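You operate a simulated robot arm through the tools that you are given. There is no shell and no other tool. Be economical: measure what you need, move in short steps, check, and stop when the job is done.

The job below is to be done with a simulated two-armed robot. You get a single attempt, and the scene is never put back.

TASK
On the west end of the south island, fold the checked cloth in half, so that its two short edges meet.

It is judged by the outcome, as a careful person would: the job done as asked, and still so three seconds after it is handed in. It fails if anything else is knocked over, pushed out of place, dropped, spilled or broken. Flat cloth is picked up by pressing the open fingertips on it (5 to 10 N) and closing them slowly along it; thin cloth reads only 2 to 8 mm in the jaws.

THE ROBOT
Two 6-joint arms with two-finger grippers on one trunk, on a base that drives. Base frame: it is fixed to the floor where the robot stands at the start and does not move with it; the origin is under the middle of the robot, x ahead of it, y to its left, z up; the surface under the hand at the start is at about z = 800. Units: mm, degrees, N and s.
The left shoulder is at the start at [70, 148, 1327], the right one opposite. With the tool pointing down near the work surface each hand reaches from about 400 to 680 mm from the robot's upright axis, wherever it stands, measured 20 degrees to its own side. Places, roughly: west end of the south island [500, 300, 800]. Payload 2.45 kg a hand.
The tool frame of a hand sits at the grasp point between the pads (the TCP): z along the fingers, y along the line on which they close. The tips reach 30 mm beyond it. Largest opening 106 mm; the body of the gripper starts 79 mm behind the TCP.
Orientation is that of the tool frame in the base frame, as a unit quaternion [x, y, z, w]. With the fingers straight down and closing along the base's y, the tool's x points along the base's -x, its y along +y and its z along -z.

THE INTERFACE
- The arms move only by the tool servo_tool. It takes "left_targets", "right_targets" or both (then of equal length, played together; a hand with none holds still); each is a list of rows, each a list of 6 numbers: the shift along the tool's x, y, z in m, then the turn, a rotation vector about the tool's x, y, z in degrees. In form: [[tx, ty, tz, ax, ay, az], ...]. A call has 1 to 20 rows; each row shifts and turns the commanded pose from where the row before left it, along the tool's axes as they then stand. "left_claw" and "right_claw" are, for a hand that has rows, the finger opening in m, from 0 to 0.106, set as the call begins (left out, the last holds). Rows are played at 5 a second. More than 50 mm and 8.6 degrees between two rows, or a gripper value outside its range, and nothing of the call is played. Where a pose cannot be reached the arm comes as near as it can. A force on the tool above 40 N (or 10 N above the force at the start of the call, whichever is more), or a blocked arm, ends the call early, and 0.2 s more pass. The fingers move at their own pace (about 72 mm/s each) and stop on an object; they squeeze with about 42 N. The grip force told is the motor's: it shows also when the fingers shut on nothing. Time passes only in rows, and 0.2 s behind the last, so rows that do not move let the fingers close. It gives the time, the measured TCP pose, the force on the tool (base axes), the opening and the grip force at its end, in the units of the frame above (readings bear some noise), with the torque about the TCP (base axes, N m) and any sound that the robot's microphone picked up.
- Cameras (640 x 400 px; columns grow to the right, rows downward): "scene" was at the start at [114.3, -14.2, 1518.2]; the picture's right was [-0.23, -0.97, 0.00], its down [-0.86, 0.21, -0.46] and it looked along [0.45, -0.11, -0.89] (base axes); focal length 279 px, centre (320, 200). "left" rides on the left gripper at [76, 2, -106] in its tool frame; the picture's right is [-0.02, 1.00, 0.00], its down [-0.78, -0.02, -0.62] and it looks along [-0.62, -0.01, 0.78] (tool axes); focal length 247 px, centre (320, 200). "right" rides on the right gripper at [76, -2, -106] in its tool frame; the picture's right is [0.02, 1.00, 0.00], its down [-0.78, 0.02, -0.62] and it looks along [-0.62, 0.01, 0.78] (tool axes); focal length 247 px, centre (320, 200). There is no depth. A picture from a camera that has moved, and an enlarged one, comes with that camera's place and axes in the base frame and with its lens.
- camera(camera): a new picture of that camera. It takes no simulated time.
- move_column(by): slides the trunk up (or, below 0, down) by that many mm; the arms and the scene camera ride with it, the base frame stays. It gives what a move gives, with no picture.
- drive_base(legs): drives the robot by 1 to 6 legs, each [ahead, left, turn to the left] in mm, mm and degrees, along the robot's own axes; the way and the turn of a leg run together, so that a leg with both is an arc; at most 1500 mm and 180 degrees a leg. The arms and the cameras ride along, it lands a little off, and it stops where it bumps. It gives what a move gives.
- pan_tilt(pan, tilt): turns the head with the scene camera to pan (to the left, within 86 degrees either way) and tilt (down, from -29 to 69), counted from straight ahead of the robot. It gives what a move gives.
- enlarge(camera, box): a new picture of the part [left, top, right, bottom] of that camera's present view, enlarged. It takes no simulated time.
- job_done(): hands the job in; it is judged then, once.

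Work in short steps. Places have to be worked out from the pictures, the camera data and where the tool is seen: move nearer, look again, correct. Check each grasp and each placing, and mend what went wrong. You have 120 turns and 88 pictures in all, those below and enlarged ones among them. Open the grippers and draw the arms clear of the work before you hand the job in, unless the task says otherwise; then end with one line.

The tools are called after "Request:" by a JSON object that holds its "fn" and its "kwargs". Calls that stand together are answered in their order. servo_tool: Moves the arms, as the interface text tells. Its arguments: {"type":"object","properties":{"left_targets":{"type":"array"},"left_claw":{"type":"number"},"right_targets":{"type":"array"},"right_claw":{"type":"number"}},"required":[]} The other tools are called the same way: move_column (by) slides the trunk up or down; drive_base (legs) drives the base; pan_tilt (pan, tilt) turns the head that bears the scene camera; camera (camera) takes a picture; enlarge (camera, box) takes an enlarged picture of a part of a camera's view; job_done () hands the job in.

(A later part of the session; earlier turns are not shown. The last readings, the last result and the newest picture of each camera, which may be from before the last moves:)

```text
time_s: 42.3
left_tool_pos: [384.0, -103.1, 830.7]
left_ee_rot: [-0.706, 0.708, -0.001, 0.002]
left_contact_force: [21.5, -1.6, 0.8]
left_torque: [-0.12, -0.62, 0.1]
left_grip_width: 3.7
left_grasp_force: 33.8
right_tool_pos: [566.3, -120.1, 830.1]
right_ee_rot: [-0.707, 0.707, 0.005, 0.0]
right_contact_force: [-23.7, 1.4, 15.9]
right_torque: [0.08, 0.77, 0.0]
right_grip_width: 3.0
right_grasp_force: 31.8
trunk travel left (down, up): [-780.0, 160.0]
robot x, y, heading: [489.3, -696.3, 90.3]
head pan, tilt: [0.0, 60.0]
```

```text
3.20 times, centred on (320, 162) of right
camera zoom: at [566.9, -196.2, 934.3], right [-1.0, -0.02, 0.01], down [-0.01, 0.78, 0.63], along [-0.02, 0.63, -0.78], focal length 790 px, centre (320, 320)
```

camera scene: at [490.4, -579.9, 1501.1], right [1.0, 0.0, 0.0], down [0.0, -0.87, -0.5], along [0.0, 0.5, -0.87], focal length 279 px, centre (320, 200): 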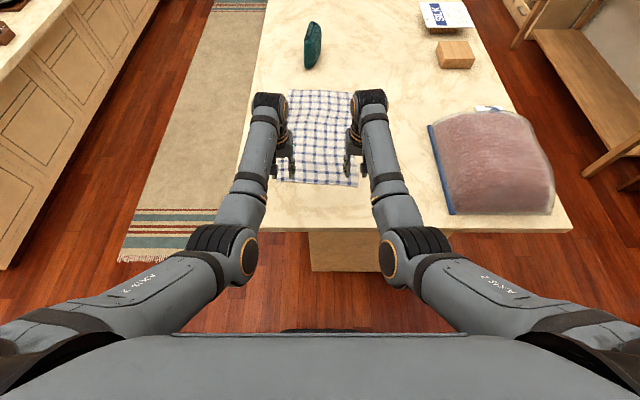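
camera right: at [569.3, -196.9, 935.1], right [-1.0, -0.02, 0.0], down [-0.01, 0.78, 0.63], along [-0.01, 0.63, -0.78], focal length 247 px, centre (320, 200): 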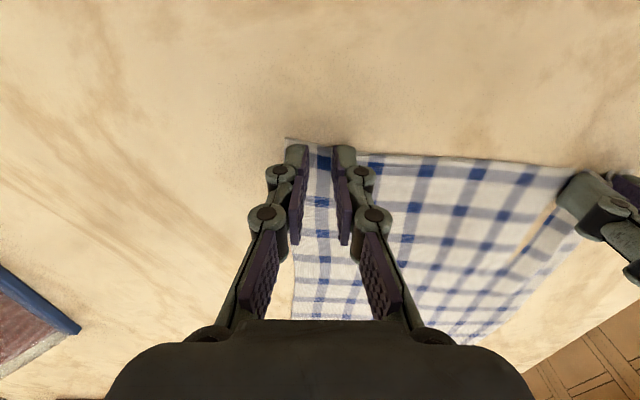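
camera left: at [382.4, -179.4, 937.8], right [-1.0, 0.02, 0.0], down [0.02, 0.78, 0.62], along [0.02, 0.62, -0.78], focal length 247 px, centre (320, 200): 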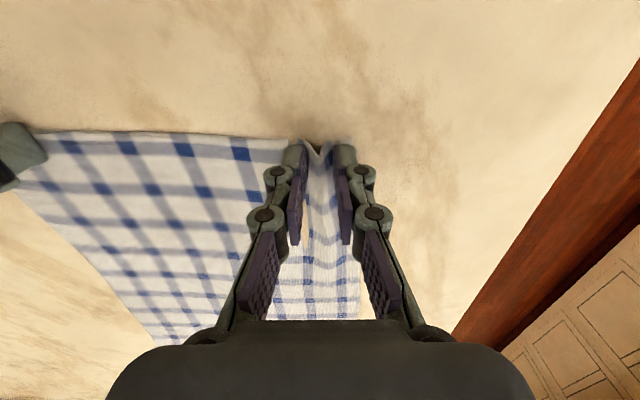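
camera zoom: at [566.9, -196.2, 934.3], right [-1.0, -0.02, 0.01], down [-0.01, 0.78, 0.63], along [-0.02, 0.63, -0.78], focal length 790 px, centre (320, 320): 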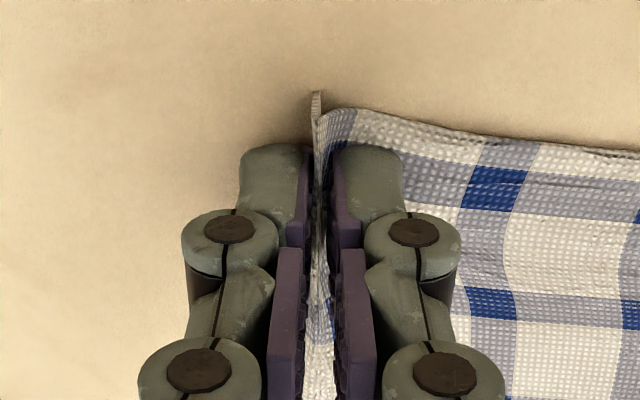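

Both are gripped (3.7 and 3.0 mm), but the cloth is taut between the hands at about 22 N. I'll bring the hands in by 6 mm each while lifting.

Request:
{"fn": "servo_tool", "kwargs": {"left_targets": [[0, -0.003, -0.002, 0, 0, 0], [0, -0.003, -0.006, 0, 0, 0], [0, 0, -0.012, 0, 0, 0], [0, 0, -0.015, 0, 0, 0], [0, 0, -0.015, 0, 0, 0]], "right_targets": [[0, 0.003, -0.002, 0, 0, 0], [0, 0.003, -0.006, 0, 0, 0], [0, 0, -0.012, 0, 0, 0], [0, 0, -0.015, 0, 0, 0], [0, 0, -0.015, 0, 0, 0]]}}

Request:
{"fn": "camera", "kwargs": {"camera": "left"}}

Request:
{"fn": "camera", "kwargs": {"camera": "right"}}

```text
time_s: 43.5
left_tool_pos: [388.7, -99.7, 883.0]
left_ee_rot: [-0.707, 0.708, -0.001, 0.0]
left_contact_force: [4.1, 0.5, -1.3]
left_torque: [-0.04, 0.01, 0.05]
left_grip_width: 5.1
left_grasp_force: 35.8
right_tool_pos: [563.7, -119.6, 876.8]
right_ee_rot: [-0.707, 0.708, 0.002, 0.001]
right_contact_force: [-5.0, 1.0, -0.3]
right_torque: [-0.02, 0.08, -0.01]
right_grip_width: 4.0
right_grasp_force: 32.3
trunk travel left (down, up): [-780.0, 160.0]
robot x, y, heading: [487.4, -698.1, 90.3]
head pan, tilt: [0.0, 60.0]
```

```text
61 pictures are left
camera left: at [388.2, -176.1, 988.8], right [-1.0, 0.02, 0.0], down [0.02, 0.78, 0.62], along [0.01, 0.62, -0.78], focal length 247 px, centre (320, 200)
```

left: 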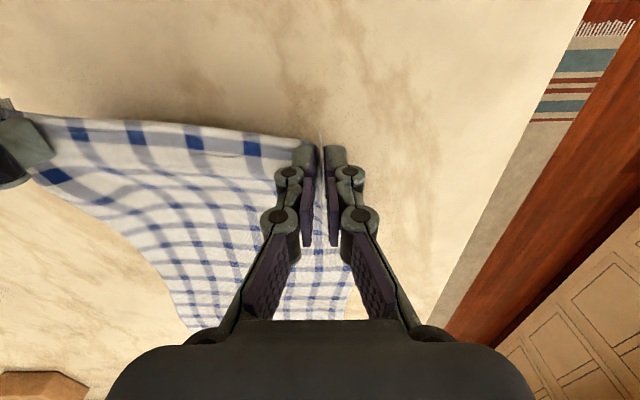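

```text
60 pictures are left
camera right: at [565.3, -194.6, 982.6], right [-1.0, -0.02, 0.0], down [-0.01, 0.78, 0.62], along [-0.01, 0.62, -0.78], focal length 247 px, centre (320, 200)
```

right: 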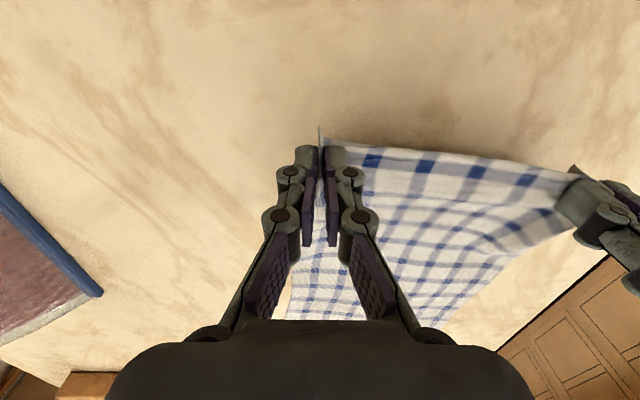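

Both corners are held. Driving forward 100 mm to begin the fold, then I'll raise the trunk a little.

Request:
{"fn": "drive_base", "kwargs": {"legs": [[100, 0, 0]]}}

Request:
{"fn": "move_column", "kwargs": {"by": 70}}

Request:
{"fn": "camera", "kwargs": {"camera": "scene"}}

```text
time_s: 44.7
left_tool_pos: [390.0, 1.1, 882.4]
left_ee_rot: [-0.706, 0.708, 0.0, 0.0]
left_contact_force: [3.1, 0.1, -0.6]
left_torque: [-0.02, -0.21, 0.02]
left_grip_width: 5.4
left_grasp_force: 32.2
right_tool_pos: [564.1, -18.0, 878.3]
right_ee_rot: [-0.707, 0.708, 0.003, 0.0]
right_contact_force: [-3.5, 0.8, 0.8]
right_torque: [0.03, 0.16, 0.02]
right_grip_width: 4.3
right_grasp_force: 31.5
trunk travel left (down, up): [-780.0, 160.0]
robot x, y, heading: [488.4, -597.6, 90.2]
head pan, tilt: [0.0, 60.0]
```

```text
time_s: 45.8
left_tool_pos: [388.6, 0.4, 950.8]
left_ee_rot: [-0.706, 0.708, -0.001, 0.0]
left_contact_force: [3.9, -0.6, 1.6]
left_torque: [0.03, -0.09, 0.01]
left_grip_width: 2.1
left_grasp_force: 34.4
right_tool_pos: [563.2, -18.8, 947.8]
right_ee_rot: [-0.707, 0.708, 0.003, 0.001]
right_contact_force: [-3.4, 1.0, -0.3]
right_torque: [0.01, 0.14, -0.01]
right_grip_width: 4.6
right_grasp_force: 32.3
trunk travel left (down, up): [-850.0, 90.0]
robot x, y, heading: [490.5, -596.5, 90.4]
head pan, tilt: [0.0, 60.0]
```

```text
59 pictures are left
camera scene: at [489.5, -481.0, 1571.2], right [1.0, 0.0, 0.0], down [0.0, -0.87, -0.5], along [0.0, 0.5, -0.87], focal length 279 px, centre (320, 200)
```

scene: 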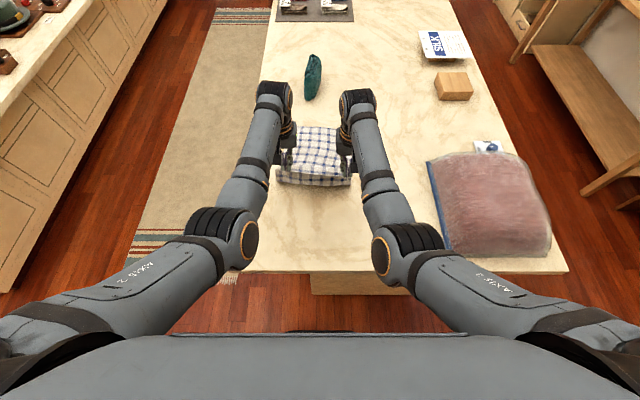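

The fold is forming nicely. Driving forward 95 mm more.

Request:
{"fn": "drive_base", "kwargs": {"legs": [[95, 0, 0]]}}

Request:
{"fn": "camera", "kwargs": {"camera": "scene"}}

Request:
{"fn": "camera", "kwargs": {"camera": "left"}}

Request:
{"fn": "camera", "kwargs": {"camera": "right"}}

```text
time_s: 46.9
left_tool_pos: [386.1, 90.1, 952.0]
left_ee_rot: [0.708, -0.706, 0.0, 0.0]
left_contact_force: [4.5, -0.7, -2.0]
left_torque: [-0.09, 0.1, 0.04]
left_grip_width: 5.0
left_grasp_force: 31.4
right_tool_pos: [559.8, 72.3, 949.2]
right_ee_rot: [0.708, -0.706, -0.003, -0.001]
right_contact_force: [-7.5, 0.2, 0.9]
right_torque: [0.0, 0.15, -0.03]
right_grip_width: 3.7
right_grasp_force: 36.6
trunk travel left (down, up): [-850.0, 90.0]
robot x, y, heading: [485.5, -502.4, 90.7]
head pan, tilt: [0.0, 60.0]
```

```text
58 pictures are left
camera scene: at [488.3, -391.8, 1571.4], right [1.0, 0.01, 0.0], down [0.01, -0.86, -0.5], along [0.0, 0.5, -0.87], focal length 279 px, centre (320, 200)
```

scene: 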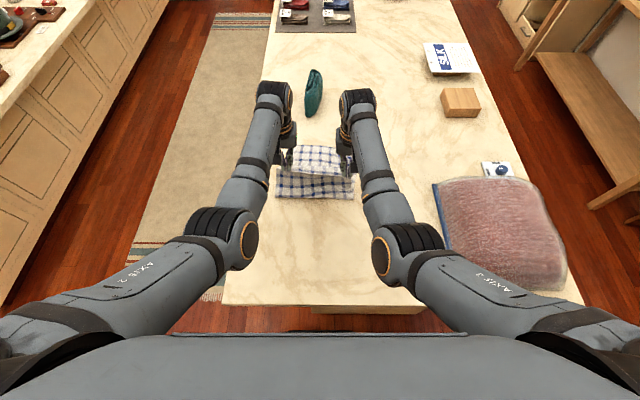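

```text
57 pictures are left
camera left: at [385.5, 13.4, 1059.6], right [-1.0, 0.02, 0.0], down [0.01, 0.78, 0.62], along [0.01, 0.62, -0.78], focal length 247 px, centre (320, 200)
```

left: 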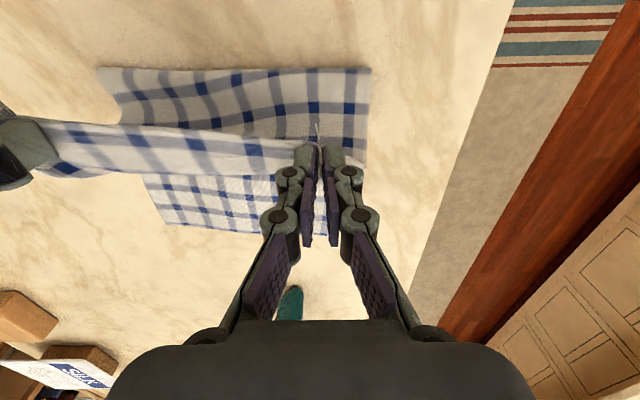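

```text
56 pictures are left
camera right: at [561.6, -4.2, 1053.8], right [-1.0, -0.02, 0.0], down [-0.02, 0.78, 0.63], along [-0.02, 0.63, -0.78], focal length 247 px, centre (320, 200)
```

right: 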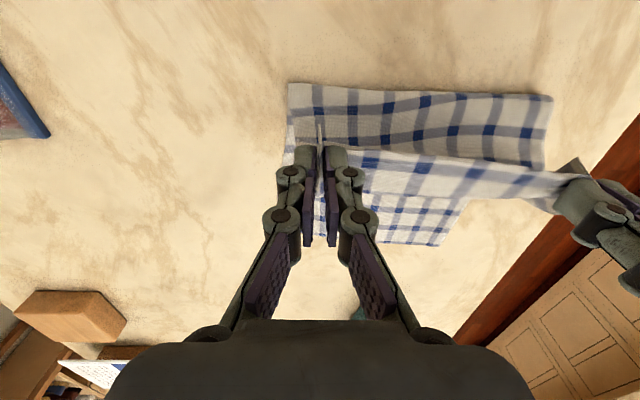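

The fold is progressing. Extending the arms 100 mm forward while descending slightly.

Request:
{"fn": "servo_tool", "kwargs": {"left_targets": [[-0.025, 0, 0.006, 0, 0, 0], [-0.025, 0, 0.006, 0, 0, 0], [-0.025, 0, 0.006, 0, 0, 0], [-0.025, 0, 0.006, 0, 0, 0], [0, 0, 0, 0, 0, 0]], "right_targets": [[-0.025, 0, 0.006, 0, 0, 0], [-0.025, 0, 0.006, 0, 0, 0], [-0.025, 0, 0.006, 0, 0, 0], [-0.025, 0, 0.006, 0, 0, 0], [0, 0, 0, 0, 0, 0]]}}

Request:
{"fn": "camera", "kwargs": {"camera": "left"}}

Request:
{"fn": "camera", "kwargs": {"camera": "right"}}

```text
time_s: 48.1
left_tool_pos: [381.0, 136.5, 943.3]
left_ee_rot: [0.708, -0.706, 0.002, -0.002]
left_contact_force: [27.1, -0.2, -2.1]
left_torque: [0.0, -0.76, 0.21]
left_grip_width: 2.7
left_grasp_force: 32.3
left hand out of reach, approached as far as the arm can: row 2, 3, 4
right_tool_pos: [562.8, 131.1, 937.2]
right_ee_rot: [0.708, -0.706, -0.004, 0.002]
right_contact_force: [-27.2, 0.8, 2.5]
right_torque: [-0.02, 0.8, -0.02]
right_grip_width: 2.8
right_grasp_force: 33.0
right hand out of reach, approached as far as the arm can: row 3, 4
trunk travel left (down, up): [-850.0, 90.0]
robot x, y, heading: [484.7, -508.0, 90.6]
head pan, tilt: [0.0, 60.0]
```

```text
55 pictures are left
camera left: at [378.8, 60.0, 1050.2], right [-1.0, 0.02, -0.01], down [0.01, 0.78, 0.62], along [0.02, 0.62, -0.78], focal length 247 px, centre (320, 200)
```

left: 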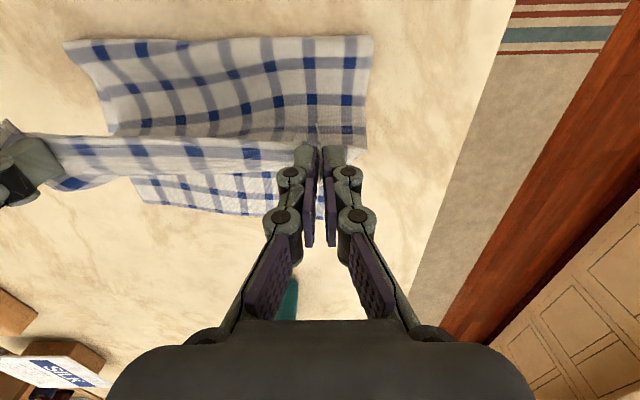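

```text
54 pictures are left
camera right: at [564.9, 55.5, 1041.0], right [-1.0, -0.03, 0.01], down [-0.01, 0.78, 0.62], along [-0.02, 0.62, -0.78], focal length 247 px, centre (320, 200)
```

right: 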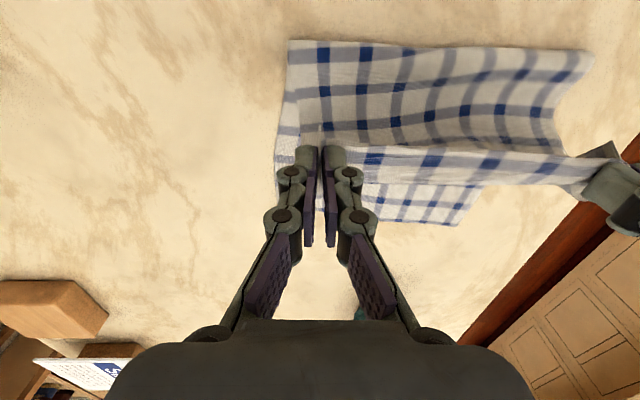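

The arms are near full reach and the cloth is taut across. I'll lower the trunk 60 mm, then tilt the tools outward to gain reach and ease the hands together slightly.

Request:
{"fn": "move_column", "kwargs": {"by": -60}}

Request:
{"fn": "servo_tool", "kwargs": {"left_targets": [[0, -0.002, 0, 0, -5, 0], [0, -0.002, 0, 0, -5, 0], [0, 0, 0, 0, -5, 0], [0, 0, 0, 0, -5, 0], [0, 0, 0, 0, 0, 0]], "right_targets": [[0, 0.002, 0, 0, -5, 0], [0, 0.002, 0, 0, -5, 0], [0, 0, 0, 0, -5, 0], [0, 0, 0, 0, -5, 0], [0, 0, 0, 0, 0, 0]]}}

```text
time_s: 49.1
left_tool_pos: [380.3, 136.3, 883.8]
left_ee_rot: [0.707, -0.707, 0.003, -0.001]
left_contact_force: [26.9, 0.8, -1.2]
left_torque: [0.01, -0.76, 0.2]
left_grip_width: 3.0
left_grasp_force: 32.5
right_tool_pos: [562.9, 130.9, 877.6]
right_ee_rot: [0.708, -0.706, -0.005, 0.002]
right_contact_force: [-26.5, -0.4, 0.5]
right_torque: [0.02, 0.73, -0.05]
right_grip_width: 3.6
right_grasp_force: 32.9
trunk travel left (down, up): [-790.0, 150.0]
robot x, y, heading: [483.8, -505.1, 90.5]
head pan, tilt: [0.0, 60.0]
```

```text
time_s: 50.3
left_tool_pos: [383.4, 136.4, 881.7]
left_ee_rot: [-0.696, 0.697, 0.121, 0.124]
left_contact_force: [23.2, 0.6, 0.9]
left_torque: [0.05, -0.71, -0.03]
left_grip_width: 3.2
left_grasp_force: 33.4
right_tool_pos: [566.1, 136.3, 881.4]
right_ee_rot: [-0.695, 0.696, 0.127, 0.128]
right_contact_force: [-24.4, -1.4, 0.3]
right_torque: [-0.03, 0.61, 0.23]
right_grip_width: 2.2
right_grasp_force: 32.0
trunk travel left (down, up): [-790.0, 150.0]
robot x, y, heading: [488.2, -503.4, 90.5]
head pan, tilt: [0.0, 60.0]
```

The tilt worked. Moving forward 60 mm with the tilt held and relaxing the tension a bit more.

Request:
{"fn": "servo_tool", "kwargs": {"left_targets": [[-0.0141, -0.002, 0.0051, 0, 0, 0], [-0.0141, -0.002, 0.0051, 0, 0, 0], [-0.0141, 0, 0.0051, 0, 0, 0], [-0.0141, 0, 0.0051, 0, 0, 0], [0, 0, 0, 0, 0, 0]], "right_targets": [[-0.0141, 0.002, 0.0051, 0, 0, 0], [-0.0141, 0.002, 0.0051, 0, 0, 0], [-0.0141, 0, 0.0051, 0, 0, 0], [-0.0141, 0, 0.0051, 0, 0, 0], [0, 0, 0, 0, 0, 0]]}}

```text
time_s: 51.5
left_tool_pos: [385.1, 195.3, 883.8]
left_ee_rot: [0.697, -0.696, -0.123, -0.122]
left_contact_force: [2.3, -1.1, 0.3]
left_torque: [-0.04, -0.05, 0.03]
left_grip_width: 3.8
left_grasp_force: 30.9
right_tool_pos: [556.4, 190.6, 878.4]
right_ee_rot: [0.697, -0.695, -0.126, -0.123]
right_contact_force: [1.0, -2.0, 5.3]
right_torque: [-0.05, 0.01, 0.05]
right_grip_width: 0.4
right_grasp_force: 26.8
trunk travel left (down, up): [-790.0, 150.0]
robot x, y, heading: [487.9, -507.2, 90.7]
head pan, tilt: [0.0, 60.0]
```

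The right grip reads 0.4 mm, so the corner may have slipped out. Looking.

Request:
{"fn": "camera", "kwargs": {"camera": "right"}}

Request:
{"fn": "camera", "kwargs": {"camera": "left"}}

```text
53 pictures are left
camera right: at [559.1, 81.7, 950.3], right [-1.0, -0.02, 0.0], down [-0.01, 0.52, 0.85], along [-0.02, 0.85, -0.52], focal length 247 px, centre (320, 200)
```

right: 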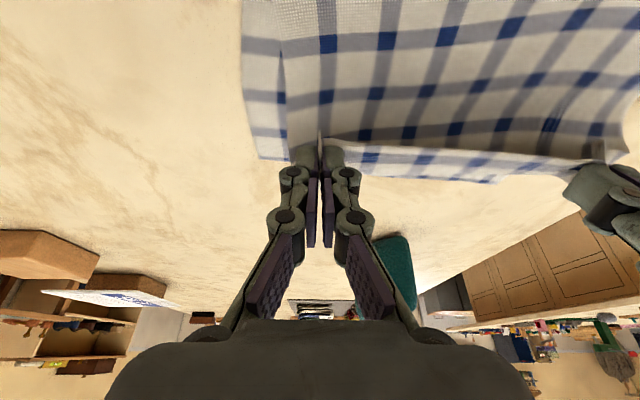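

```text
52 pictures are left
camera left: at [384.4, 86.5, 958.9], right [-1.0, 0.02, 0.01], down [0.02, 0.52, 0.85], along [0.01, 0.85, -0.52], focal length 247 px, centre (320, 200)
```

left: 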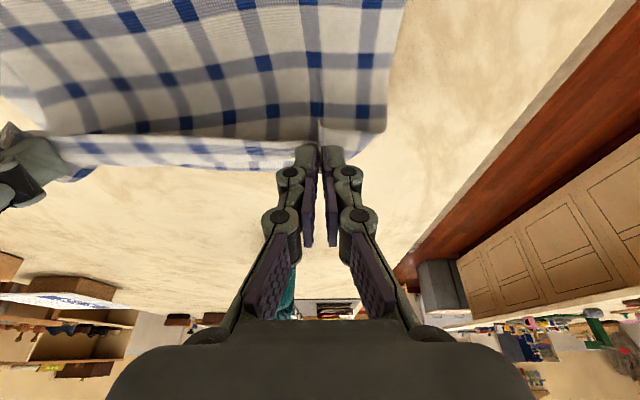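

Request:
{"fn": "enlarge", "kwargs": {"camera": "right", "box": [220, 80, 420, 205]}}

Request:
{"fn": "camera", "kwargs": {"camera": "scene"}}

```text
3.20 times, centred on (320, 142) of right
camera zoom: at [559.1, 81.7, 950.3], right [-1.0, -0.02, 0.0], down [-0.01, 0.52, 0.85], along [-0.02, 0.85, -0.52], focal length 790 px, centre (320, 384)
```

zoom: 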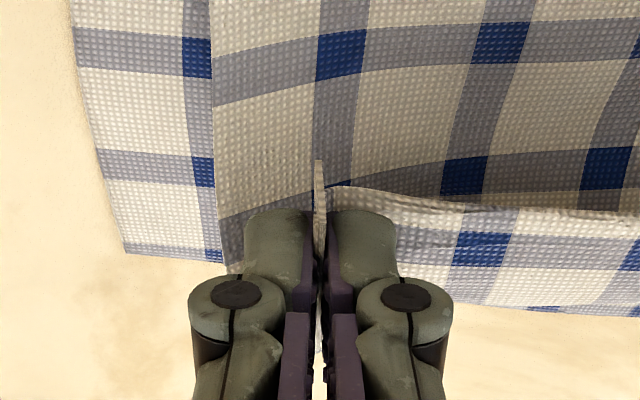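

```text
50 pictures are left
camera scene: at [488.4, -389.4, 1511.2], right [1.0, 0.01, 0.0], down [0.01, -0.87, -0.5], along [0.0, 0.5, -0.87], focal length 279 px, centre (320, 200)
```

scene: 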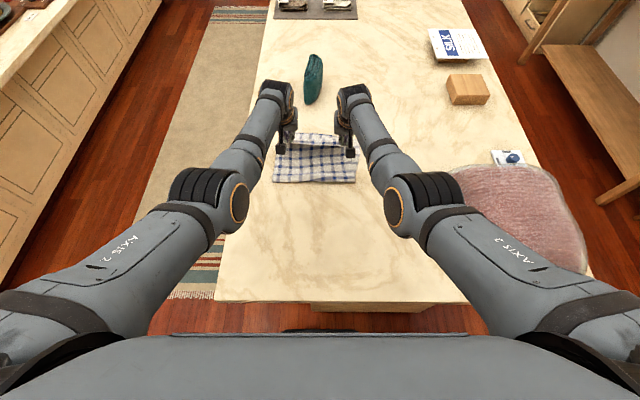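

Both corners are still held. The bottom layer's far corners are now at about (370,287) left and (611,255) right. I'll lower the trunk 25 mm and move both hands forward and a little to +x toward those corners.

Request:
{"fn": "move_column", "kwargs": {"by": -25}}

Request:
{"fn": "servo_tool", "kwargs": {"left_targets": [[-0.0132, -0.0025, 0.0048, 0, 0, 0], [-0.0132, -0.0025, 0.0048, 0, 0, 0], [-0.0132, -0.0025, 0.0048, 0, 0, 0], [-0.0132, -0.0025, 0.0048, 0, 0, 0], [-0.0132, -0.0025, 0.0048, 0, 0, 0], [0, 0, 0, 0, 0, 0]], "right_targets": [[-0.0077, -0.0036, 0.0028, 0, 0, 0], [-0.0077, -0.0036, 0.0028, 0, 0, 0], [-0.0077, -0.0036, 0.0028, 0, 0, 0], [-0.0077, -0.0036, 0.0028, 0, 0, 0], [-0.0077, -0.0036, 0.0028, 0, 0, 0], [0, 0, 0, 0, 0, 0]]}}

Request:
{"fn": "camera", "kwargs": {"camera": "left"}}

Request:
{"fn": "camera", "kwargs": {"camera": "right"}}

```text
time_s: 52.2
left_tool_pos: [384.7, 194.6, 859.4]
left_ee_rot: [0.697, -0.696, -0.123, -0.123]
left_contact_force: [2.5, -0.2, -0.4]
left_torque: [-0.01, 0.05, 0.03]
left_grip_width: 4.4
left_grasp_force: 30.9
right_tool_pos: [556.7, 189.2, 853.1]
right_ee_rot: [0.697, -0.695, -0.127, -0.123]
right_contact_force: [-0.8, -0.3, 1.9]
right_torque: [0.0, 0.11, 0.01]
right_grip_width: 2.2
right_grasp_force: 27.1
trunk travel left (down, up): [-765.0, 175.0]
robot x, y, heading: [486.6, -506.6, 90.6]
head pan, tilt: [0.0, 60.0]
```

```text
time_s: 53.3
left_tool_pos: [386.0, 211.2, 874.5]
left_ee_rot: [-0.696, 0.697, 0.116, 0.129]
left_contact_force: [15.7, 1.1, -0.4]
left_torque: [0.02, -0.57, 0.04]
left_grip_width: 2.7
left_grasp_force: 33.8
left hand out of reach, approached as far as the arm can: row 1, 2, 3, 4, 5
right_tool_pos: [571.4, 205.9, 863.7]
right_ee_rot: [0.698, -0.694, -0.133, -0.117]
right_contact_force: [-15.2, -0.1, -0.1]
right_torque: [0.0, 0.38, 0.16]
right_grip_width: 1.9
right_grasp_force: 30.0
right hand out of reach, approached as far as the arm can: row 2, 3, 4, 5
trunk travel left (down, up): [-765.0, 175.0]
robot x, y, heading: [489.0, -504.7, 90.6]
head pan, tilt: [0.0, 60.0]
stopped in row 5 (left hand): the force on the tool passed its limit at 41 N (the readings are from after the stop); the commanded pose is now the measured one
```

```text
49 pictures are left
camera left: at [384.3, 101.5, 949.1], right [-1.0, 0.02, -0.01], down [0.0, 0.52, 0.85], along [0.03, 0.85, -0.52], focal length 247 px, centre (320, 200)
```

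left: 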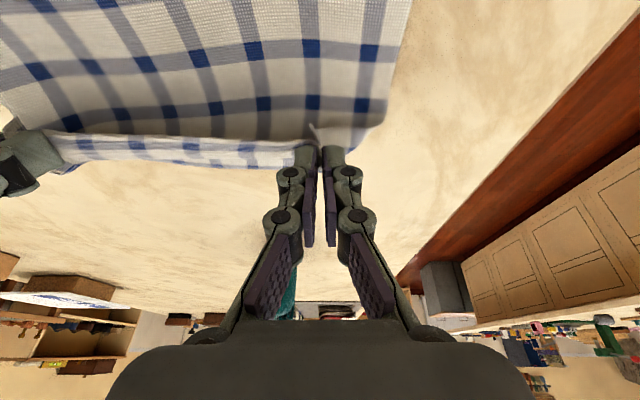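

```text
48 pictures are left
camera right: at [574.9, 97.8, 934.8], right [-1.0, -0.03, 0.01], down [0.0, 0.52, 0.85], along [-0.03, 0.85, -0.52], focal length 247 px, centre (320, 200)
```

right: 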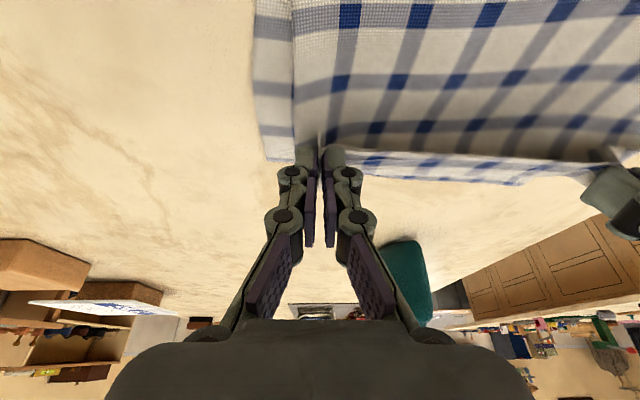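

The arms are at full extension. The trunk and base still have overhang clearance, so I'll drive forward another 45 mm.

Request:
{"fn": "drive_base", "kwargs": {"legs": [[45, 0, 0]]}}

Request:
{"fn": "enlarge", "kwargs": {"camera": "right", "box": [160, 60, 480, 260]}}

Request:
{"fn": "enlarge", "kwargs": {"camera": "left", "box": [160, 60, 480, 260]}}

```text
time_s: 54.2
left_tool_pos: [385.0, 252.5, 878.0]
left_ee_rot: [-0.696, 0.697, 0.118, 0.128]
left_contact_force: [24.6, 0.4, -1.0]
left_torque: [0.06, -0.76, 0.05]
left_grip_width: 2.4
left_grasp_force: 30.6
right_tool_pos: [571.8, 247.6, 864.8]
right_ee_rot: [0.699, -0.693, -0.134, -0.118]
right_contact_force: [-22.4, -1.6, 1.6]
right_torque: [0.02, 0.69, 0.27]
right_grip_width: 2.0
right_grasp_force: 29.5
trunk travel left (down, up): [-765.0, 175.0]
robot x, y, heading: [490.5, -456.5, 90.5]
head pan, tilt: [0.0, 60.0]
```

```text
2.00 times, centred on (320, 160) of right
camera zoom: at [576.0, 139.8, 937.1], right [-1.0, -0.03, 0.01], down [-0.01, 0.52, 0.86], along [-0.03, 0.86, -0.52], focal length 494 px, centre (320, 280)
```

zoom: 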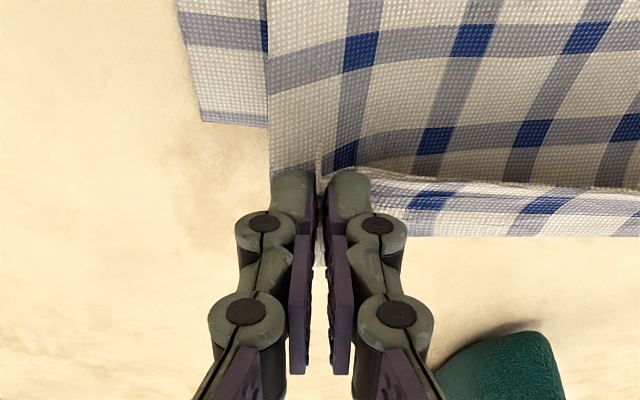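

```text
2.00 times, centred on (320, 160) of left
camera zoom: at [383.3, 143.9, 951.6], right [-1.0, 0.02, -0.01], down [0.01, 0.52, 0.85], along [0.02, 0.85, -0.52], focal length 494 px, centre (320, 280)
```

zoom: 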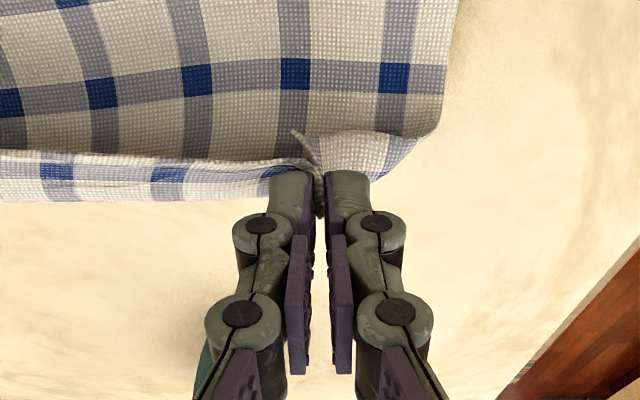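

The drive was fine and there is reach to spare. The right far corner measures (612,258) and the left about (369,281), so the right grip should go back about 12 mm and the left forward 6 mm while both come down to the table.

Request:
{"fn": "servo_tool", "kwargs": {"left_targets": [[0.002, -0.002, 0.01, 0, 0, 0], [0.002, -0.002, 0.01, 0, 0, 0], [0.002, -0.001, 0.01, 0, 0, 0], [0.002, 0, 0.006, 0, 0, 0], [0, 0, 0, 0, 0, 0]], "right_targets": [[0.006, 0, 0.006, 0, 0, 0], [0.006, 0, 0.006, 0, 0, 0], [0.006, 0, 0.005, 0, 0, 0], [0.003, 0, 0.003, 0, 0, 0], [0, 0, 0, 0, 0, 0]]}}

Request:
{"fn": "camera", "kwargs": {"camera": "right"}}

Request:
{"fn": "camera", "kwargs": {"camera": "left"}}

Request:
{"fn": "enlarge", "kwargs": {"camera": "scene", "box": [200, 60, 440, 210]}}

```text
time_s: 55.4
left_tool_pos: [385.5, 243.7, 845.2]
left_ee_rot: [-0.695, 0.698, 0.116, 0.128]
left_contact_force: [21.5, 0.5, 0.0]
left_torque: [0.04, -0.75, 0.02]
left_grip_width: 1.4
left_grasp_force: 30.7
left hand out of reach, approached as far as the arm can: row 1, 2, 4
right_tool_pos: [570.6, 238.3, 836.0]
right_ee_rot: [0.699, -0.693, -0.133, -0.116]
right_contact_force: [-19.6, -1.0, 1.2]
right_torque: [-0.02, 0.47, 0.15]
right_grip_width: 1.9
right_grasp_force: 30.2
trunk travel left (down, up): [-765.0, 175.0]
robot x, y, heading: [487.7, -457.7, 90.4]
head pan, tilt: [0.0, 60.0]
```

```text
45 pictures are left
camera right: at [574.3, 130.6, 907.5], right [-1.0, -0.03, 0.01], down [0.0, 0.52, 0.85], along [-0.03, 0.85, -0.52], focal length 247 px, centre (320, 200)
```

right: 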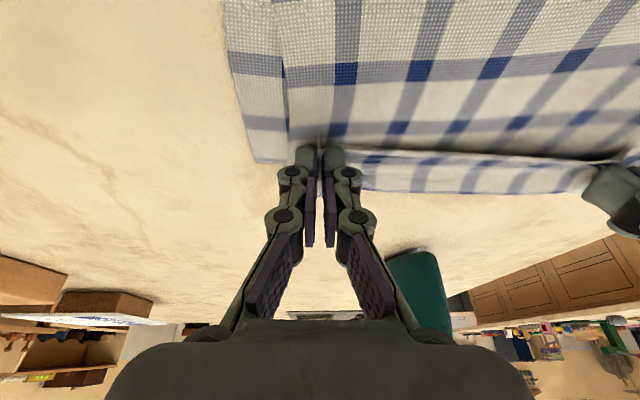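

```text
44 pictures are left
camera left: at [382.2, 135.1, 919.9], right [-1.0, 0.03, -0.01], down [0.01, 0.52, 0.85], along [0.03, 0.85, -0.52], focal length 247 px, centre (320, 200)
```

left: 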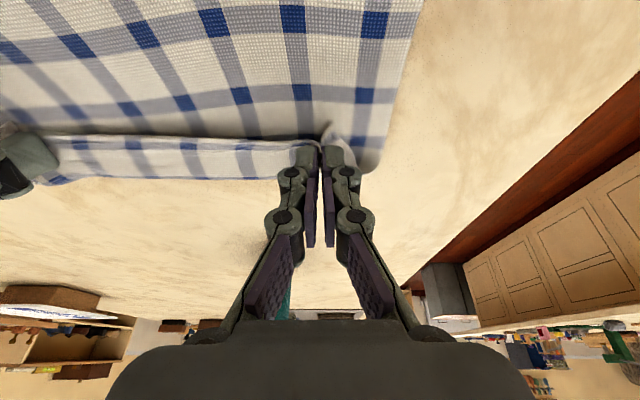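

```text
2.67 times, centred on (320, 135) of scene
camera zoom: at [488.3, -342.8, 1486.1], right [1.0, 0.01, 0.0], down [0.01, -0.87, -0.5], along [0.0, 0.5, -0.87], focal length 745 px, centre (320, 373)
```

zoom: 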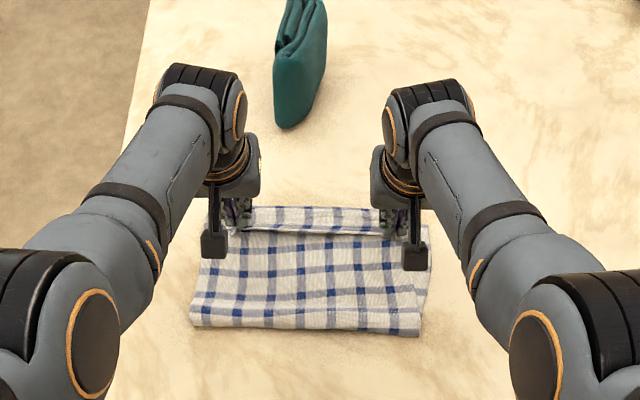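

The strip beyond the fingertips is the upper layer's own free hem, about 25 mm wide. The right edge already matches (tip edge about 261 against corner 258), but the left is about 18 mm short. I'll drive 18 mm forward, hold the right back by that much, and shift both hands 9 mm in +x.

Request:
{"fn": "drive_base", "kwargs": {"legs": [[18, 0, 0]]}}

Request:
{"fn": "servo_tool", "kwargs": {"left_targets": [[0, -0.003, 0, 0, 0, 0], [0, -0.003, 0, 0, 0, 0], [0, -0.003, 0, 0, 0, 0], [0.002, 0, 0.006, 0, 0, 0], [0, 0, 0, 0, 0, 0]], "right_targets": [[0.005, -0.003, -0.002, 0, 0, 0], [0.005, -0.003, -0.002, 0, 0, 0], [0.004, -0.003, -0.002, 0, 0, 0], [0, 0, 0, 0, 0, 0], [0, 0, 0, 0, 0, 0]]}}

Request:
{"fn": "camera", "kwargs": {"camera": "right"}}

Request:
{"fn": "camera", "kwargs": {"camera": "left"}}

```text
time_s: 56.2
left_tool_pos: [384.1, 259.0, 847.5]
left_ee_rot: [-0.695, 0.697, 0.119, 0.129]
left_contact_force: [20.3, 0.6, 1.1]
left_torque: [0.05, -0.61, 0.07]
left_grip_width: 1.2
left_grasp_force: 29.4
right_tool_pos: [571.5, 253.9, 838.9]
right_ee_rot: [0.699, -0.693, -0.133, -0.117]
right_contact_force: [-21.6, -0.9, 0.6]
right_torque: [0.0, 0.57, 0.19]
right_grip_width: 2.9
right_grasp_force: 31.1
trunk travel left (down, up): [-765.0, 175.0]
robot x, y, heading: [486.4, -443.0, 90.7]
head pan, tilt: [0.0, 60.0]
```

```text
time_s: 57.4
left_tool_pos: [394.4, 259.1, 840.5]
left_ee_rot: [-0.696, 0.697, 0.117, 0.129]
left_contact_force: [19.6, -0.9, 1.2]
left_torque: [-0.07, -0.52, 0.01]
left_grip_width: 2.5
left_grasp_force: 30.1
left hand out of reach, approached as far as the arm can: row 4
right_tool_pos: [578.9, 239.9, 837.6]
right_ee_rot: [0.699, -0.693, -0.133, -0.115]
right_contact_force: [-19.4, 0.1, 1.0]
right_torque: [0.09, 0.06, -0.02]
right_grip_width: 1.8
right_grasp_force: 29.3
trunk travel left (down, up): [-765.0, 175.0]
robot x, y, heading: [487.0, -440.8, 90.5]
head pan, tilt: [0.0, 60.0]
```

```text
42 pictures are left
camera right: at [582.6, 132.2, 908.4], right [-1.0, -0.03, 0.02], down [0.0, 0.52, 0.85], along [-0.04, 0.85, -0.52], focal length 247 px, centre (320, 200)
```

right: 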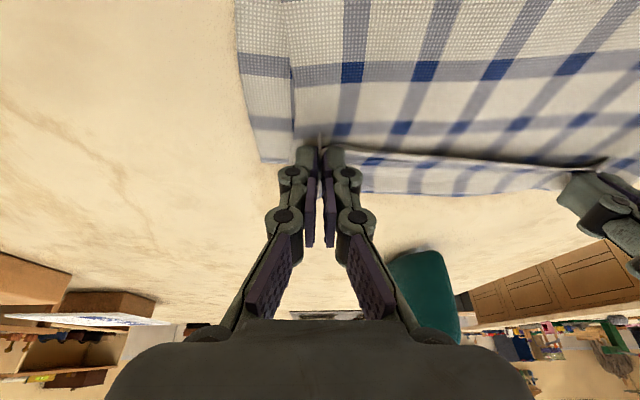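

```text
41 pictures are left
camera left: at [391.0, 150.6, 915.3], right [-1.0, 0.03, -0.01], down [0.01, 0.52, 0.85], along [0.03, 0.85, -0.52], focal length 247 px, centre (320, 200)
```

left: 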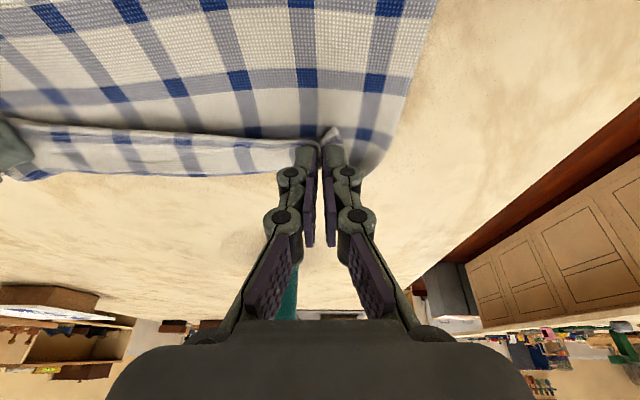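

Both hands are placed. I'll lower the trunk 7 mm to set the tips on the cloth.

Request:
{"fn": "move_column", "kwargs": {"by": -7}}

```text
time_s: 57.9
left_tool_pos: [393.3, 256.8, 834.5]
left_ee_rot: [-0.695, 0.697, 0.117, 0.129]
left_contact_force: [18.2, -2.1, 6.3]
left_torque: [0.04, -0.53, 0.1]
left_grip_width: 1.5
left_grasp_force: 31.6
right_tool_pos: [577.7, 240.0, 832.1]
right_ee_rot: [0.698, -0.693, -0.135, -0.117]
right_contact_force: [-18.1, 0.5, 10.4]
right_torque: [0.0, 0.43, 0.13]
right_grip_width: 1.5
right_grasp_force: 29.7
trunk travel left (down, up): [-758.0, 182.0]
robot x, y, heading: [487.7, -442.3, 90.5]
head pan, tilt: [0.0, 60.0]
```

The tips are pressing lightly (6 and 10 N). Opening the fingers to spread the gathered cloth back out.

Request:
{"fn": "servo_tool", "kwargs": {"left_targets": [[0, 0, 0, 0, 0, 0], [0, 0, 0, 0, 0, 0]], "right_targets": [[0, 0, 0, 0, 0, 0], [0, 0, 0, 0, 0, 0]], "left_claw": 0.036, "right_claw": 0.036}}

Request:
{"fn": "servo_tool", "kwargs": {"left_targets": [[-0.005, 0, -0.015, 0, 0, 0], [-0.01, 0, -0.03, 0, 0, 0], [-0.01, 0, -0.03, 0, 0, 0], [0, 0, 0, 0, 0, 0]], "right_targets": [[-0.005, 0, -0.015, 0, 0, 0], [-0.01, 0, -0.03, 0, 0, 0], [-0.01, 0, -0.03, 0, 0, 0], [0, 0, 0, 0, 0, 0]]}}

Request:
{"fn": "camera", "kwargs": {"camera": "right"}}

Request:
{"fn": "camera", "kwargs": {"camera": "left"}}

Request:
{"fn": "enlarge", "kwargs": {"camera": "scene", "box": [200, 60, 440, 210]}}

```text
time_s: 58.5
left_tool_pos: [391.8, 258.1, 835.6]
left_ee_rot: [-0.696, 0.697, 0.117, 0.128]
left_contact_force: [0.2, 1.0, 2.1]
left_torque: [0.06, 0.02, -0.03]
left_grip_width: 36.1
left_grasp_force: 0.1
right_tool_pos: [580.1, 238.8, 829.7]
right_ee_rot: [0.698, -0.694, -0.133, -0.117]
right_contact_force: [0.7, 0.5, 7.5]
right_torque: [-0.05, -0.04, 0.01]
right_grip_width: 37.3
right_grasp_force: 0.1
trunk travel left (down, up): [-758.0, 182.0]
robot x, y, heading: [484.2, -444.4, 90.3]
head pan, tilt: [0.0, 60.0]
```

```text
time_s: 59.5
left_tool_pos: [387.6, 256.1, 911.6]
left_ee_rot: [-0.695, 0.697, 0.116, 0.127]
left_contact_force: [-0.2, -0.4, -0.1]
left_torque: [-0.02, 0.01, 0.01]
left_grip_width: 36.2
left_grasp_force: 0.0
right_tool_pos: [581.5, 238.1, 908.1]
right_ee_rot: [0.699, -0.694, -0.132, -0.115]
right_contact_force: [-0.7, -0.3, 0.2]
right_torque: [0.01, 0.01, 0.01]
right_grip_width: 36.0
right_grasp_force: 0.1
trunk travel left (down, up): [-758.0, 182.0]
robot x, y, heading: [484.4, -440.7, 90.2]
head pan, tilt: [0.0, 60.0]
```

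```text
40 pictures are left
camera right: at [585.3, 129.2, 979.8], right [-1.0, -0.03, 0.01], down [0.0, 0.52, 0.85], along [-0.03, 0.85, -0.52], focal length 247 px, centre (320, 200)
```

right: 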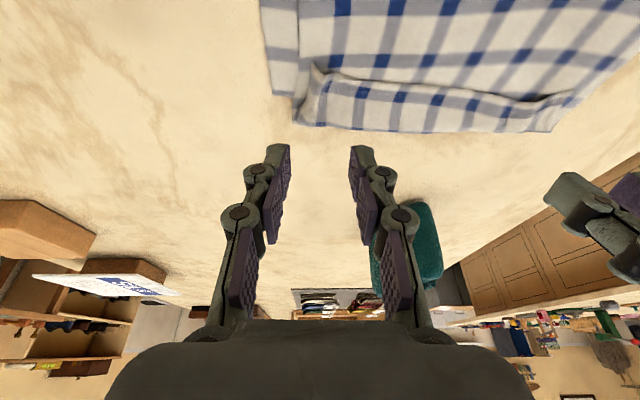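

```text
39 pictures are left
camera left: at [385.9, 148.2, 986.2], right [-1.0, 0.03, -0.01], down [0.01, 0.53, 0.85], along [0.03, 0.85, -0.53], focal length 247 px, centre (320, 200)
```

left: 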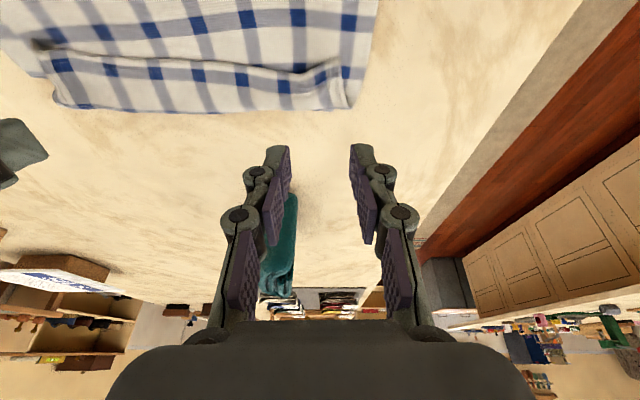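

```text
2.67 times, centred on (320, 135) of scene
camera zoom: at [488.2, -324.1, 1479.0], right [1.0, 0.01, 0.0], down [0.01, -0.87, -0.5], along [0.0, 0.5, -0.87], focal length 745 px, centre (320, 373)
```

zoom: 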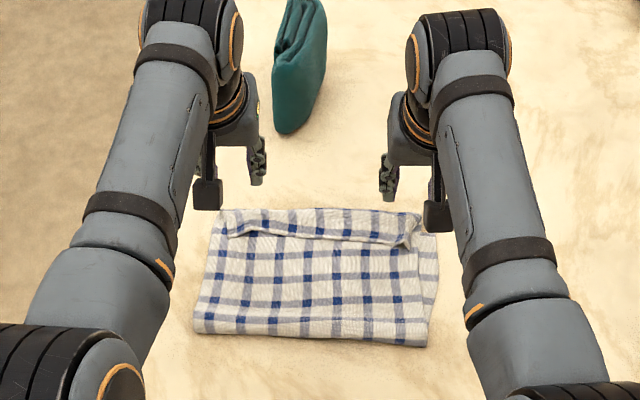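

Released. I'll raise the trunk and tilt the head to inspect the fold properly.

Request:
{"fn": "move_column", "kwargs": {"by": 170}}

Request:
{"fn": "servo_tool", "kwargs": {"left_targets": [[0, 0.03, 0, 0, 0, 0], [0, 0.03, 0, 0, 0, 0], [0, 0.03, 0, 0, 0, 0], [0.03, 0, 0, 0, 0, 0], [0.03, 0, 0, 0, 0, 0], [0.03, 0, 0, 0, 0, 0], [0, 0, 0, 0, 0, 0]], "right_targets": [[0, -0.03, 0, 0, 0, 0], [0, -0.03, 0, 0, 0, 0], [0, -0.03, 0, 0, 0, 0], [0.03, 0, 0, 0, 0, 0], [0.03, 0, 0, 0, 0, 0], [0.03, 0, 0, 0, 0, 0], [0, 0, 0, 0, 0, 0]]}}

Request:
{"fn": "enlarge", "kwargs": {"camera": "scene", "box": [240, 110, 400, 210]}}

```text
time_s: 61.5
left_tool_pos: [388.0, 256.0, 1081.8]
left_ee_rot: [-0.696, 0.697, 0.117, 0.128]
left_contact_force: [0.0, 0.2, -0.4]
left_torque: [0.0, 0.01, 0.0]
left_grip_width: 35.9
left_grasp_force: 0.0
right_tool_pos: [581.3, 236.1, 1078.3]
right_ee_rot: [0.699, -0.693, -0.133, -0.116]
right_contact_force: [-0.5, -0.9, 0.8]
right_torque: [0.01, -0.01, -0.01]
right_grip_width: 36.1
right_grasp_force: 0.0
trunk travel left (down, up): [-928.0, 12.0]
robot x, y, heading: [488.9, -442.7, 90.5]
head pan, tilt: [0.0, 60.0]
```

```text
time_s: 63.1
left_tool_pos: [300.1, 171.0, 1049.7]
left_ee_rot: [-0.695, 0.698, 0.117, 0.128]
left_contact_force: [-0.2, 0.2, 0.1]
left_torque: [0.0, -0.03, -0.02]
left_grip_width: 36.3
left_grasp_force: 0.1
right_tool_pos: [670.3, 151.8, 1046.5]
right_ee_rot: [0.699, -0.693, -0.132, -0.116]
right_contact_force: [-0.2, 0.9, -1.4]
right_torque: [-0.02, -0.03, -0.02]
right_grip_width: 36.1
right_grasp_force: 0.1
trunk travel left (down, up): [-928.0, 12.0]
robot x, y, heading: [487.6, -438.4, 90.4]
head pan, tilt: [0.0, 60.0]
```

```text
4.00 times, centred on (320, 160) of scene
camera zoom: at [488.2, -323.8, 1649.0], right [1.0, 0.01, 0.0], down [0.01, -0.87, -0.5], along [0.0, 0.5, -0.87], focal length 1118 px, centre (320, 360)
```

zoom: 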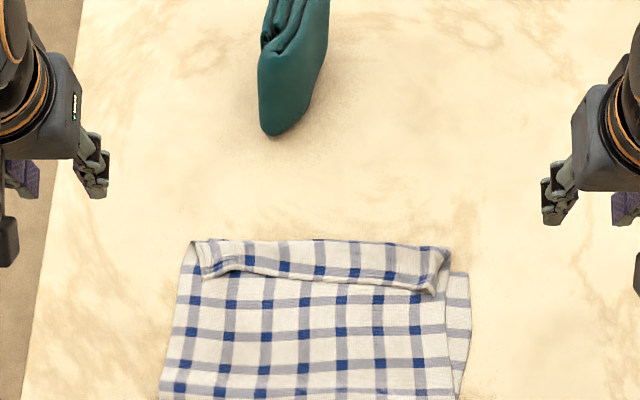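

I need to know which line is the true edge, so I'll zoom in on the strip.

Request:
{"fn": "enlarge", "kwargs": {"camera": "scene", "box": [275, 160, 365, 216]}}

Request:
{"fn": "enlarge", "kwargs": {"camera": "right", "box": [320, 0, 640, 200]}}

```text
7.11 times, centred on (320, 188) of scene
camera zoom: at [488.2, -323.8, 1649.0], right [1.0, 0.01, 0.0], down [0.01, -0.87, -0.5], along [0.0, 0.5, -0.87], focal length 1987 px, centre (320, 285)
```

zoom: 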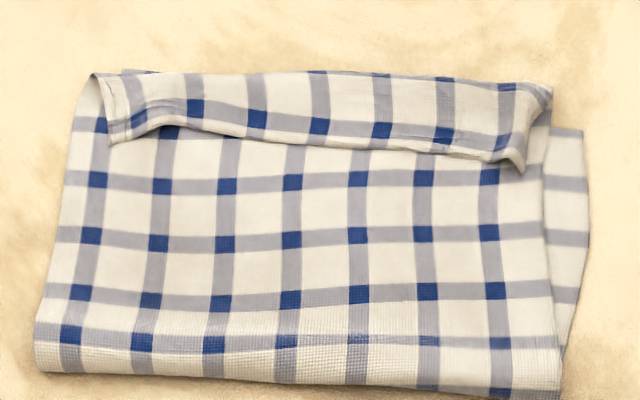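

```text
2.00 times, centred on (480, 100) of right
camera zoom: at [675.0, 44.7, 1118.0], right [-1.0, -0.03, 0.01], down [0.0, 0.52, 0.85], along [-0.03, 0.85, -0.52], focal length 494 px, centre (0, 400)
```

zoom: 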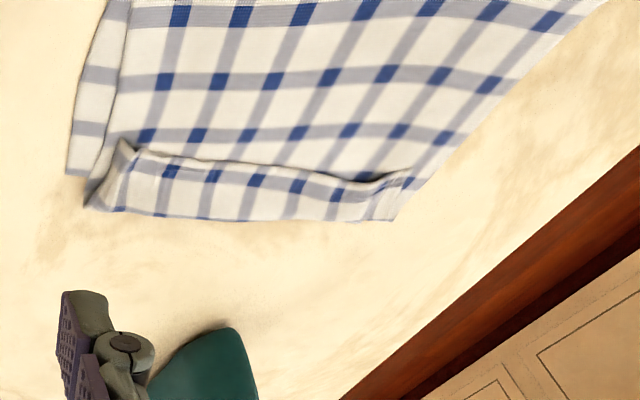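

The close-up shows the upper layer's hem (about 33 mm) has flipped back on itself: its true edge is the lower line of the strip, and the crease overshoots. I'll regrasp the hem edge near its corners, lift it and lay it down at the bottom edge. First I'll bring the hands back above it.

Request:
{"fn": "servo_tool", "kwargs": {"left_targets": [[-0.008, -0.021, 0.003, 0, 0, 0], [-0.008, -0.021, 0.003, 0, 0, 0], [-0.008, -0.021, 0.003, 0, 0, 0], [-0.008, -0.021, 0.003, 0, 0, 0], [-0.009, -0.021, 0.003, 0, 0, 0], [0, 0, 0, 0, 0, 0]], "right_targets": [[-0.008, 0.0216, 0.003, 0, 0, 0], [-0.008, 0.0216, 0.003, 0, 0, 0], [-0.008, 0.0216, 0.003, 0, 0, 0], [-0.008, 0.0216, 0.003, 0, 0, 0], [-0.009, 0.0216, 0.003, 0, 0, 0], [0, 0, 0, 0, 0, 0]], "left_claw": 0.03, "right_claw": 0.03}}

Request:
{"fn": "move_column", "kwargs": {"by": -165}}

Request:
{"fn": "enlarge", "kwargs": {"camera": "left", "box": [160, 40, 480, 240]}}

Request:
{"fn": "enlarge", "kwargs": {"camera": "right", "box": [160, 40, 480, 240]}}

```text
time_s: 64.5
left_tool_pos: [405.3, 213.1, 1051.8]
left_ee_rot: [-0.696, 0.697, 0.115, 0.128]
left_contact_force: [1.0, -0.7, 0.1]
left_torque: [0.0, -0.03, -0.01]
left_grip_width: 30.0
left_grasp_force: 0.0
right_tool_pos: [577.2, 195.1, 1045.7]
right_ee_rot: [0.697, -0.696, -0.125, -0.123]
right_contact_force: [0.5, 0.1, -0.3]
right_torque: [0.03, 0.01, -0.02]
right_grip_width: 30.0
right_grasp_force: 0.0
trunk travel left (down, up): [-928.0, 12.0]
robot x, y, heading: [488.4, -443.2, 90.2]
head pan, tilt: [0.0, 60.0]
```

```text
time_s: 66.3
left_tool_pos: [405.3, 213.5, 886.9]
left_ee_rot: [-0.695, 0.698, 0.117, 0.128]
left_contact_force: [-0.2, 0.4, -0.2]
left_torque: [0.0, 0.01, -0.04]
left_grip_width: 30.0
left_grasp_force: 0.0
right_tool_pos: [576.1, 197.8, 883.4]
right_ee_rot: [0.697, -0.695, -0.128, -0.124]
right_contact_force: [-0.5, 0.8, -0.2]
right_torque: [-0.01, 0.01, 0.0]
right_grip_width: 29.8
right_grasp_force: 0.0
trunk travel left (down, up): [-763.0, 177.0]
robot x, y, heading: [484.9, -440.9, 90.3]
head pan, tilt: [0.0, 60.0]
```

```text
2.00 times, centred on (320, 140) of left
camera zoom: at [402.8, 105.0, 961.5], right [-1.0, 0.03, -0.01], down [0.01, 0.52, 0.85], along [0.03, 0.85, -0.52], focal length 494 px, centre (320, 320)
```

zoom: 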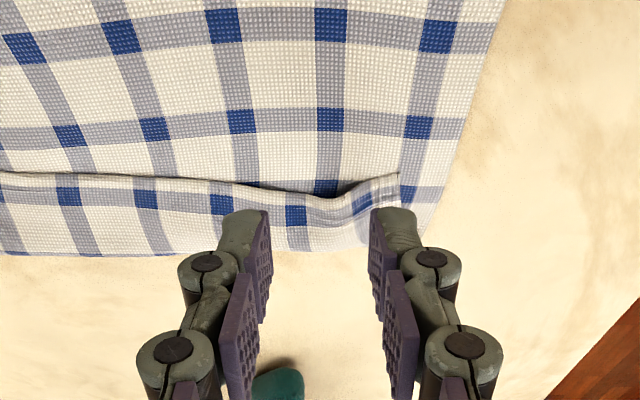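

```text
2.00 times, centred on (320, 140) of right
camera zoom: at [578.3, 88.2, 954.4], right [-1.0, -0.02, 0.0], down [-0.01, 0.52, 0.86], along [-0.02, 0.86, -0.52], focal length 494 px, centre (320, 320)
```

zoom: 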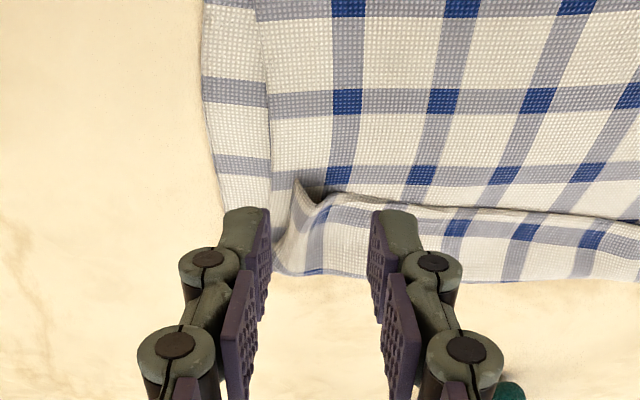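

The geometry is clear: the hem corners are at about (377,244) left and (582,220) right, lying on top. Moving in to pinch the hem edge near them.

Request:
{"fn": "servo_tool", "kwargs": {"left_targets": [[-0.01, 0, 0.01, 0, 0, 0], [-0.01, 0, 0.01, 0, 0, 0], [0, 0, 0.015, 0, 0, 0], [0, 0, 0.015, 0, 0, 0], [0, 0, 0, 0, 0, 0]], "right_targets": [[-0.008, 0.01, 0.01, 0, 0, 0], [-0.009, 0.01, 0.01, 0, 0, 0], [0, 0, 0.013, 0, 0, 0], [0, 0, 0.013, 0, 0, 0], [0, 0, 0, 0, 0, 0]]}}

Request:
{"fn": "enlarge", "kwargs": {"camera": "left", "box": [200, 60, 440, 210]}}

Request:
{"fn": "enlarge", "kwargs": {"camera": "right", "box": [200, 60, 440, 210]}}

```text
time_s: 67.5
left_tool_pos: [408.1, 249.3, 846.4]
left_ee_rot: [-0.695, 0.698, 0.116, 0.128]
left_contact_force: [-0.5, 0.6, 0.4]
left_torque: [0.0, 0.0, 0.03]
left_grip_width: 30.0
left_grasp_force: 0.1
right_tool_pos: [543.8, 225.2, 845.3]
right_ee_rot: [0.699, -0.694, -0.132, -0.116]
right_contact_force: [-0.5, -1.2, -0.1]
right_torque: [-0.02, -0.01, 0.0]
right_grip_width: 29.8
right_grasp_force: 0.1
trunk travel left (down, up): [-763.0, 177.0]
robot x, y, heading: [486.9, -443.2, 90.4]
head pan, tilt: [0.0, 60.0]
```

```text
2.67 times, centred on (320, 135) of left
camera zoom: at [404.5, 141.8, 920.7], right [-1.0, 0.03, -0.01], down [0.01, 0.52, 0.85], along [0.03, 0.85, -0.52], focal length 659 px, centre (320, 373)
```

zoom: 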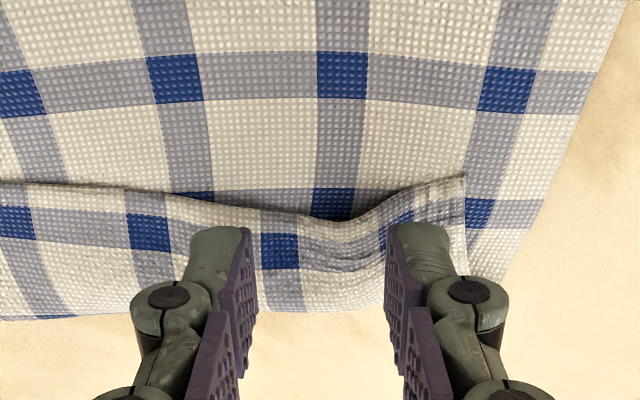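

```text
2.67 times, centred on (320, 135) of right
camera zoom: at [547.1, 117.7, 917.3], right [-1.0, -0.03, 0.01], down [0.0, 0.52, 0.85], along [-0.03, 0.85, -0.52], focal length 659 px, centre (320, 373)
```

zoom: 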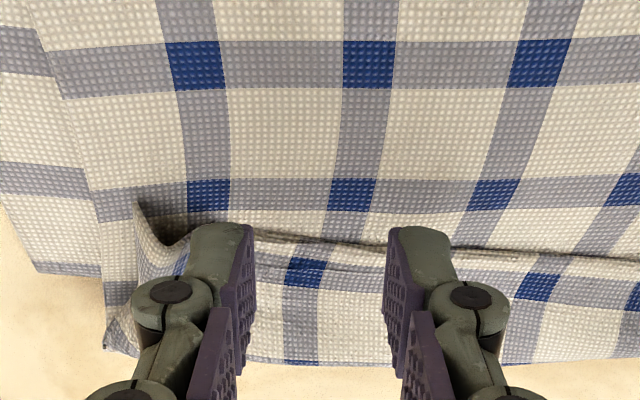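

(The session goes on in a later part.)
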